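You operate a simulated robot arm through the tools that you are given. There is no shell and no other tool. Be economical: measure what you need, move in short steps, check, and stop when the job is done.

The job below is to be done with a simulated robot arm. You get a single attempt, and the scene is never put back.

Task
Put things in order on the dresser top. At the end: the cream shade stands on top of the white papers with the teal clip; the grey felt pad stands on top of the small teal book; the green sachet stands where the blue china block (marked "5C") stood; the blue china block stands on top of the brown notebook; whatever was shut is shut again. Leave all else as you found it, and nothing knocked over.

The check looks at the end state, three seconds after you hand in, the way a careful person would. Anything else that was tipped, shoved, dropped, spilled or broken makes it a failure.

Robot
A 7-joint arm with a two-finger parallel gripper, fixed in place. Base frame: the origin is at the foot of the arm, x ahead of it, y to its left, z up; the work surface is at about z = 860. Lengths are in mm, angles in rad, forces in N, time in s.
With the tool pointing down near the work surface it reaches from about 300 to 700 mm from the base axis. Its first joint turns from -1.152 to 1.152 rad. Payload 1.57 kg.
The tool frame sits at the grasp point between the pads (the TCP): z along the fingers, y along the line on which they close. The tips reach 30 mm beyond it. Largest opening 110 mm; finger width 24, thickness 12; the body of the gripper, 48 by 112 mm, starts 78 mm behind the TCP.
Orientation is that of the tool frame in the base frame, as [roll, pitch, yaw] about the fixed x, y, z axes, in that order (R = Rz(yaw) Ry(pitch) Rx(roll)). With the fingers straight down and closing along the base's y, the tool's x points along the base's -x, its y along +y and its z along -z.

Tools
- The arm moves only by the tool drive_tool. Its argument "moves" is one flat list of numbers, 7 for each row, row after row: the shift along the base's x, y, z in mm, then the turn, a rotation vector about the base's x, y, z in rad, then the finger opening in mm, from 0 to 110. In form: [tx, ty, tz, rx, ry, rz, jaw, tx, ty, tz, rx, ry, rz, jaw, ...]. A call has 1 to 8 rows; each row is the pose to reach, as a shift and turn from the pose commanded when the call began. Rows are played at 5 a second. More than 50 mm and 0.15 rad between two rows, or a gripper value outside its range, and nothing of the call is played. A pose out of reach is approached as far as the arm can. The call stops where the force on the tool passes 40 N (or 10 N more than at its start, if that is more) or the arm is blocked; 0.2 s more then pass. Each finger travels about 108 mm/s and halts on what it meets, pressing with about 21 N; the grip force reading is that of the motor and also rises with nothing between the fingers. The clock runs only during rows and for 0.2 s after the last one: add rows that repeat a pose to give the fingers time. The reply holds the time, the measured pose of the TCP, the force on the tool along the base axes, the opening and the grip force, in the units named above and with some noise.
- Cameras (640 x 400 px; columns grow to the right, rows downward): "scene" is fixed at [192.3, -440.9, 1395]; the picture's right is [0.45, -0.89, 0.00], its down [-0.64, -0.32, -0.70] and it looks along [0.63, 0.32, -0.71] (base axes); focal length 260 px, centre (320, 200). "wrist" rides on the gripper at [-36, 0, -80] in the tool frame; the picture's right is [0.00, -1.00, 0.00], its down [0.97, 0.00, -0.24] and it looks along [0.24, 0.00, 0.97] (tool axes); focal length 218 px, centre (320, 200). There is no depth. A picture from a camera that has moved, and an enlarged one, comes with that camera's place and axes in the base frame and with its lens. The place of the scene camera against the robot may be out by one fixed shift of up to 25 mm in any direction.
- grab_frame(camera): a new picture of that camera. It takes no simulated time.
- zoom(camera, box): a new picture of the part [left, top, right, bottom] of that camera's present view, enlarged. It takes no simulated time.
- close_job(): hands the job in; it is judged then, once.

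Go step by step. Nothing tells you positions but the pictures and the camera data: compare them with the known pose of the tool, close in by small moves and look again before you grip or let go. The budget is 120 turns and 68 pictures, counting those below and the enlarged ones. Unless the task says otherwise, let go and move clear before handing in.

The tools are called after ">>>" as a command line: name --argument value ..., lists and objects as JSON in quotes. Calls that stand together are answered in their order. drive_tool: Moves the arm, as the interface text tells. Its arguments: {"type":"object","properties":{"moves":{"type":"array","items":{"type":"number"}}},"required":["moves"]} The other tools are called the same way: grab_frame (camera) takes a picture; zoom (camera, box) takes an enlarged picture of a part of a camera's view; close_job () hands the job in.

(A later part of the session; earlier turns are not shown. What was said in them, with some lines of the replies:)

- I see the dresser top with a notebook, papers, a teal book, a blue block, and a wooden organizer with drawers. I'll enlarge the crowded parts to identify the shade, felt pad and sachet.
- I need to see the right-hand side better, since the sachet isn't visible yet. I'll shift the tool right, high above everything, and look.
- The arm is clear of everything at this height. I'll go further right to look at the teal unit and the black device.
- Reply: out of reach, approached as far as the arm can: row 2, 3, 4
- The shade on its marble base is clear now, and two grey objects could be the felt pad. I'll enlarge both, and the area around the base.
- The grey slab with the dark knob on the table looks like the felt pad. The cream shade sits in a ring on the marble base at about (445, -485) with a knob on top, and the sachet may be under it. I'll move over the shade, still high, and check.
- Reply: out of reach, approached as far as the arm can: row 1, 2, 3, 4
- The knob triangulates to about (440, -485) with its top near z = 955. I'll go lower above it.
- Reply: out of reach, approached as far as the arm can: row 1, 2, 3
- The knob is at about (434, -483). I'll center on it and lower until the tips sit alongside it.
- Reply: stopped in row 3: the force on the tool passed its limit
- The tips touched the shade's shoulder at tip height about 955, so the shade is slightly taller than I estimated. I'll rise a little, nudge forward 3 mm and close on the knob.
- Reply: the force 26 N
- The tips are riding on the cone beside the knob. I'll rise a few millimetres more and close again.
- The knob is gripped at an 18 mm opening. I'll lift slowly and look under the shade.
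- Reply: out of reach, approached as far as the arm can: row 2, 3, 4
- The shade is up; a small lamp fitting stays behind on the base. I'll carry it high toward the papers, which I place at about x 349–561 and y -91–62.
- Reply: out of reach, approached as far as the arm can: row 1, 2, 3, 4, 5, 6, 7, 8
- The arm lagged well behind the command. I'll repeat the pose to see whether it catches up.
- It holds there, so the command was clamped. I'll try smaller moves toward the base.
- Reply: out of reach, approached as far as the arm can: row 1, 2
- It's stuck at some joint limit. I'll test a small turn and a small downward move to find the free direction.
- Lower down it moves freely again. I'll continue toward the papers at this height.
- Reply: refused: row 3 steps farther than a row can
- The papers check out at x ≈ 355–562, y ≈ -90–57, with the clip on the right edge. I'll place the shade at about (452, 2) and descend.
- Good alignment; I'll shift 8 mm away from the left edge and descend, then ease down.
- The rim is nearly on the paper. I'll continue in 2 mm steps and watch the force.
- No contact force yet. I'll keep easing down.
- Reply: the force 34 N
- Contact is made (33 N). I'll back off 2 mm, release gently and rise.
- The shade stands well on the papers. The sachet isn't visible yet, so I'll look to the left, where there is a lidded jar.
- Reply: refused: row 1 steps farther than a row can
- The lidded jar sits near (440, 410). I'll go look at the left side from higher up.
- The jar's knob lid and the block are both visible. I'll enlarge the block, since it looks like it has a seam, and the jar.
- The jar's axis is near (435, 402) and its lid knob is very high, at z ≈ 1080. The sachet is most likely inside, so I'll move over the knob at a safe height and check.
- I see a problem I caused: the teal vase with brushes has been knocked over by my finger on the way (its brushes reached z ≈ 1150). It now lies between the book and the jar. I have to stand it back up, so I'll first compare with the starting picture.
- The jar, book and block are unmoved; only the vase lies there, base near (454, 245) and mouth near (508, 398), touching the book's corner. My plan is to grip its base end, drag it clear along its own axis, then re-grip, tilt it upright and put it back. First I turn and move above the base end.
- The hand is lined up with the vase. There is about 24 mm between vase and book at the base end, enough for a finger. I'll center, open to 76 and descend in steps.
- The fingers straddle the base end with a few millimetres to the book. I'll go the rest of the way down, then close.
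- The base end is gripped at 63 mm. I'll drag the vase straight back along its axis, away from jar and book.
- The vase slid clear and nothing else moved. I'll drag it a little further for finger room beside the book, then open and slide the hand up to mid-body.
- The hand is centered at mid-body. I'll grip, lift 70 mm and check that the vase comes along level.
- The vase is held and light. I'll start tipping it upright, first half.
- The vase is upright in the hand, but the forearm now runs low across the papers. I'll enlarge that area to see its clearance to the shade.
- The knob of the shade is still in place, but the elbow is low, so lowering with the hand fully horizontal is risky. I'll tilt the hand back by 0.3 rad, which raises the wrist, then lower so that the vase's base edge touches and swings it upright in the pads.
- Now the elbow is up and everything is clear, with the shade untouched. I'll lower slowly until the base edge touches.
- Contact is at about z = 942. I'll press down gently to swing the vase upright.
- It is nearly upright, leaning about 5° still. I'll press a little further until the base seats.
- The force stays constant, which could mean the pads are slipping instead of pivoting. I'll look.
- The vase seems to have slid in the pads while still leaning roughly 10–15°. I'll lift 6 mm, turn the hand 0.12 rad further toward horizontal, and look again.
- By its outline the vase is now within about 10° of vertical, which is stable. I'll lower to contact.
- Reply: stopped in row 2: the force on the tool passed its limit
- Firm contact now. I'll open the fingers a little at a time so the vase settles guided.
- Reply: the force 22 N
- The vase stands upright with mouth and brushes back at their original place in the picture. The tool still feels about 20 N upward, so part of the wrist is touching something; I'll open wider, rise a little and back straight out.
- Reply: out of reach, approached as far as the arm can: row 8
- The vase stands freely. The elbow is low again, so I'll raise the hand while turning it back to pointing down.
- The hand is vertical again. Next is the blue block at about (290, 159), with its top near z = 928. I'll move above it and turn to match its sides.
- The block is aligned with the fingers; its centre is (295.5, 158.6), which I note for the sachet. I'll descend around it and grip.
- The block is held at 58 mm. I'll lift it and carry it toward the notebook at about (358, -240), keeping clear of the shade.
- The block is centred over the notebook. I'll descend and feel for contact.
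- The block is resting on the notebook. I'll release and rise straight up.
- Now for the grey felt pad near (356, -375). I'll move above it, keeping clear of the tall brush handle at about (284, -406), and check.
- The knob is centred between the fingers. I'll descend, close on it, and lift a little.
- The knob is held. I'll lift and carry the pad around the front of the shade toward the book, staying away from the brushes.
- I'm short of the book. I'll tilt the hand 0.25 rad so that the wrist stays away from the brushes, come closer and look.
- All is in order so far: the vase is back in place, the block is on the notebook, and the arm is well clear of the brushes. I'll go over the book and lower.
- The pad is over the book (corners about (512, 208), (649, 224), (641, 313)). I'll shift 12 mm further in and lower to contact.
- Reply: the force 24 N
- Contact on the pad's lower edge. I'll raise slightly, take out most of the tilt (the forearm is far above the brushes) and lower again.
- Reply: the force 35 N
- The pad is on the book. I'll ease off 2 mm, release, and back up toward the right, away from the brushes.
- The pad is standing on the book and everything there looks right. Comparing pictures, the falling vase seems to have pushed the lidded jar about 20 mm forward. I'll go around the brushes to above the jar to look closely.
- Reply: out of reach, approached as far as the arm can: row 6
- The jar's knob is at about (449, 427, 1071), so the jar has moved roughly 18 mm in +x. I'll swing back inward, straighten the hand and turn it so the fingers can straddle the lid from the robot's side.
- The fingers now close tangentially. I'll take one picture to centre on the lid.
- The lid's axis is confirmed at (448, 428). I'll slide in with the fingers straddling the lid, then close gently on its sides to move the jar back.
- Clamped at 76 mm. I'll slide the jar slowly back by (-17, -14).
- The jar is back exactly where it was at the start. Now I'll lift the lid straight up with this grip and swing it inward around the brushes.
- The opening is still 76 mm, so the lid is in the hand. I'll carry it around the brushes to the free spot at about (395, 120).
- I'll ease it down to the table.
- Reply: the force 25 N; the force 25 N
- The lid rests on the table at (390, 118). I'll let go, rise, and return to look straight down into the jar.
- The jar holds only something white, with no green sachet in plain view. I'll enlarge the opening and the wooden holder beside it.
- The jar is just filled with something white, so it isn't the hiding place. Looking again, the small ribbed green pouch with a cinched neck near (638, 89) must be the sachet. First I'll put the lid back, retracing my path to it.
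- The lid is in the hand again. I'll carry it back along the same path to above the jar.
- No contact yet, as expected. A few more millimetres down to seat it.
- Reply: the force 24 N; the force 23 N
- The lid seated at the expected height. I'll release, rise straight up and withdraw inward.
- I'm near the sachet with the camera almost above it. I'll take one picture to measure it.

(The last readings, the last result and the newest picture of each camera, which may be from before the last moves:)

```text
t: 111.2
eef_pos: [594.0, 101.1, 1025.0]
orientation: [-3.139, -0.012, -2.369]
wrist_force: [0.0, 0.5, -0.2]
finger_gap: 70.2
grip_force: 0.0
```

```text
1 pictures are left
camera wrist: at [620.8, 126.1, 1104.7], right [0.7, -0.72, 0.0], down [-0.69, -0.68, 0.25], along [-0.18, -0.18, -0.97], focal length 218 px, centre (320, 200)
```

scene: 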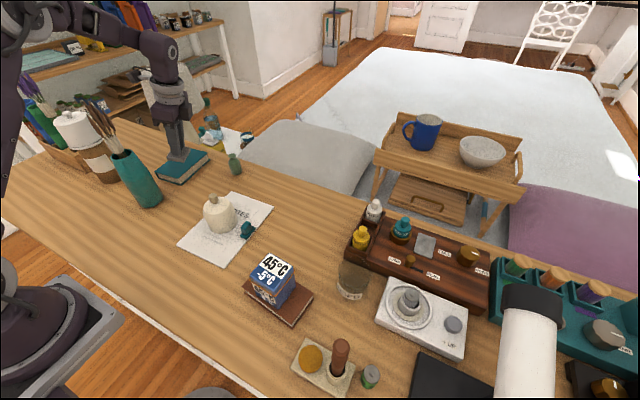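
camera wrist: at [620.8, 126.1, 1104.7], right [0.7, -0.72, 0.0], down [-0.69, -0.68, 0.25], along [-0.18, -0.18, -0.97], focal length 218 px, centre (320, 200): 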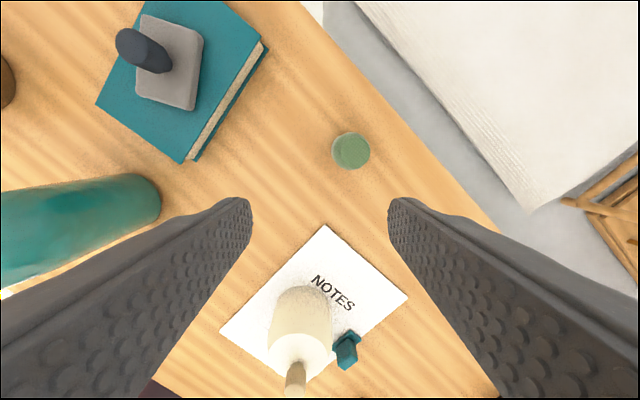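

The sachet's axis is at about (635, 102), roughly 34 mm across. I'll move over it and descend to grip the body.

>>> drive_tool --moves '[20, 0, 0, 0, 0, 0, 75, 41.5, 1, 0, 0, 0, 0, 75, 41.5, 1, -40, 0, 0, 0, 75, 41.5, 1, -80, 0, 0, 0, 75, 41.5, 1, -115, 0, 0, 0, 75, 41.5, 1, -128, 0, 0, 0, 75, 41.5, 1, -128, 0, 0, 0, 75]'

>>> drive_tool --moves '[0, 0, 0, 0, 0, 0, 60, 0, 0, 0, 0, 0, 0, 45, 0, 0, 0, 0, 0, 0, 30, 0, 0, 0, 0, 0, 0, 20, 0, 0, 0, 0, 0, 0, 20]'

```text
t: 112.8
eef_pos: [635.9, 99.8, 897.6]
orientation: [-3.14, -0.011, -2.37]
wrist_force: [0.7, -0.7, 0.3]
finger_gap: 74.9
grip_force: 0.0
```

```text
t: 114.0
eef_pos: [636.2, 98.4, 898.4]
orientation: [-3.139, -0.013, -2.369]
wrist_force: [-0.3, 0.5, 0.4]
finger_gap: 30.8
grip_force: 21.2
```

Gripped at 31 mm. I'll lift and carry it between the vase and the shade to the block's old place.

>>> drive_tool --moves '[0, 0, 40, 0, 0, 0, 20, -5, 0, 85, 0, 0, 0, 20, -30, -2, 122, 0, 0, 0, 20, -75, -5, 130, 0, 0, 0, 20, -122, -5, 130, 0, 0, 0, 20, -170, -3, 130, 0, 0, 0, 20, -217, 0, 130, 0, 0, 0, 20, -260, 15, 130, 0, 0, 0, 20]'

>>> drive_tool --moves '[-35, 20, -20, 0, 0, 0, 20, -70, 38, -45, 0, 0, 0, 20, -79, 43, -85, 0, 0, 0, 20, -79, 43, -110, 0, 0, 0, 20, -79, 43, -122, 0, 0, 0, 20]'

```text
t: 115.8
eef_pos: [375.0, 112.4, 1026.7]
orientation: [-3.141, -0.012, -2.369]
wrist_force: [0.1, 0.3, 0.5]
finger_gap: 30.5
grip_force: 21.6
```

```text
t: 117.0
eef_pos: [296.7, 159.8, 905.3]
orientation: [-3.14, -0.01, -2.369]
wrist_force: [-0.5, -0.4, -0.3]
finger_gap: 30.6
grip_force: 21.2
```

I'm over the block's old spot at (296.7, 159.8). I'll ease the sachet down to contact.

>>> drive_tool --moves '[0, 0, -2, 0, 0, 0, 20, 0, 0, -4, 0, 0, 0, 20, 0, 0, -6, 0, 0, 0, 20]'

>>> drive_tool --moves '[0, 0, -1, 0, 0, 0, 20, 0, 0, -2, 0, 0, 0, 20, 0, 0, -3, 0, 0, 0, 20]'

```text
t: 117.8
eef_pos: [298.1, 158.4, 901.4]
orientation: [-3.138, -0.013, -2.366]
wrist_force: [-3.3, 0.2, 13.7]
finger_gap: 30.7
grip_force: 20.9
```

```text
t: 118.6
eef_pos: [297.5, 159.4, 896.4]
orientation: [-3.14, -0.013, -2.366]
wrist_force: [-3.1, 3.2, 14.2]
finger_gap: 30.9
grip_force: 21.1
```

Contact is made. I'll release, rise straight up and move clear, then use the last picture for the final check.

>>> drive_tool --moves '[0, 0, 1, 0, 0, 0, 36, 0, 0, 1, 0, 0, 0, 55, 0, 0, 2, 0, 0, 0, 75, 0, 0, 40, 0, 0, 0, 80, 0, 0, 85, 0, 0, 0, 80, 5, -20, 125, 0, 0, 0, 80, 20, -60, 145, 0, 0, 0, 80, 40, -100, 160, 0, 0, 0, 80]'

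>>> drive_tool --moves '[15, -45, 10, 0, 0, 0, 80, 30, -90, 20, 0, 0, 0, 80, 45, -135, 30, 0, 0, 0, 80, 60, -180, 40, 0, 0, 0, 80, 65, -220, 60, 0, 0, 0, 80]'

>>> grab_frame --camera "scene"

```text
t: 120.4
eef_pos: [337.8, 57.6, 1058.6]
orientation: [-3.138, -0.014, -2.366]
wrist_force: [-0.2, -0.7, 0.3]
finger_gap: 79.7
grip_force: 0.1
```

```text
t: 121.6
eef_pos: [401.3, -161.0, 1115.9]
orientation: [-3.139, -0.013, -2.367]
wrist_force: [0.0, 0.6, -0.2]
finger_gap: 80.3
grip_force: 0.1
```

```text
0 pictures are left
```

scene: 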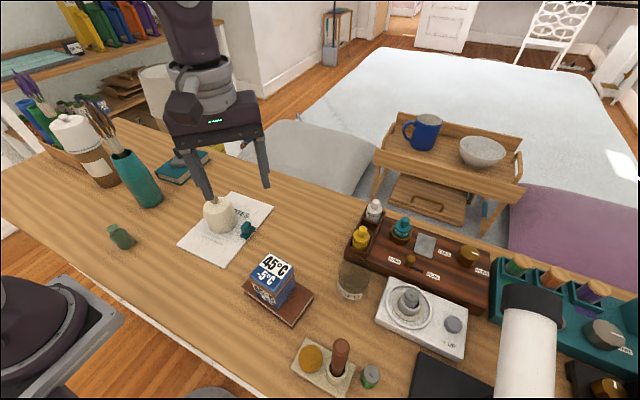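

The last picture shows the shade on the papers, the block on the notebook, the green sachet upright on the block's old spot, the vase standing and the jar closed. The pad on the book is partly hidden by the gripper here, but an earlier picture showed it standing there. The arm is clear, so I'll hand in.

>>> close_job

```text
The job is handed in.
```

I've handed the job in with all four items placed, but I knocked over the teal brush vase on the way. When it fell it pushed the lidded jar about 20 mm. I stood the vase back up and slid the jar back; in the pictures both look back where they started, to within a few millimetres.

- **Shade:** it stands on the white papers, clear of the clip.
- **Felt pad:** I took the grey slab with the dark knob to be the pad; it stands on the teal book. The gripper partly hid it in the last picture, but an earlier one showed it in place.
- **Blue block:** it stands on the brown notebook.
- **Sachet:** I took the small ribbed green pouch with the cinched neck to be the sachet; it stands upright where the block was.
- **Jar:** I opened it looking for the sachet, found only something white inside, and put the lid back on.
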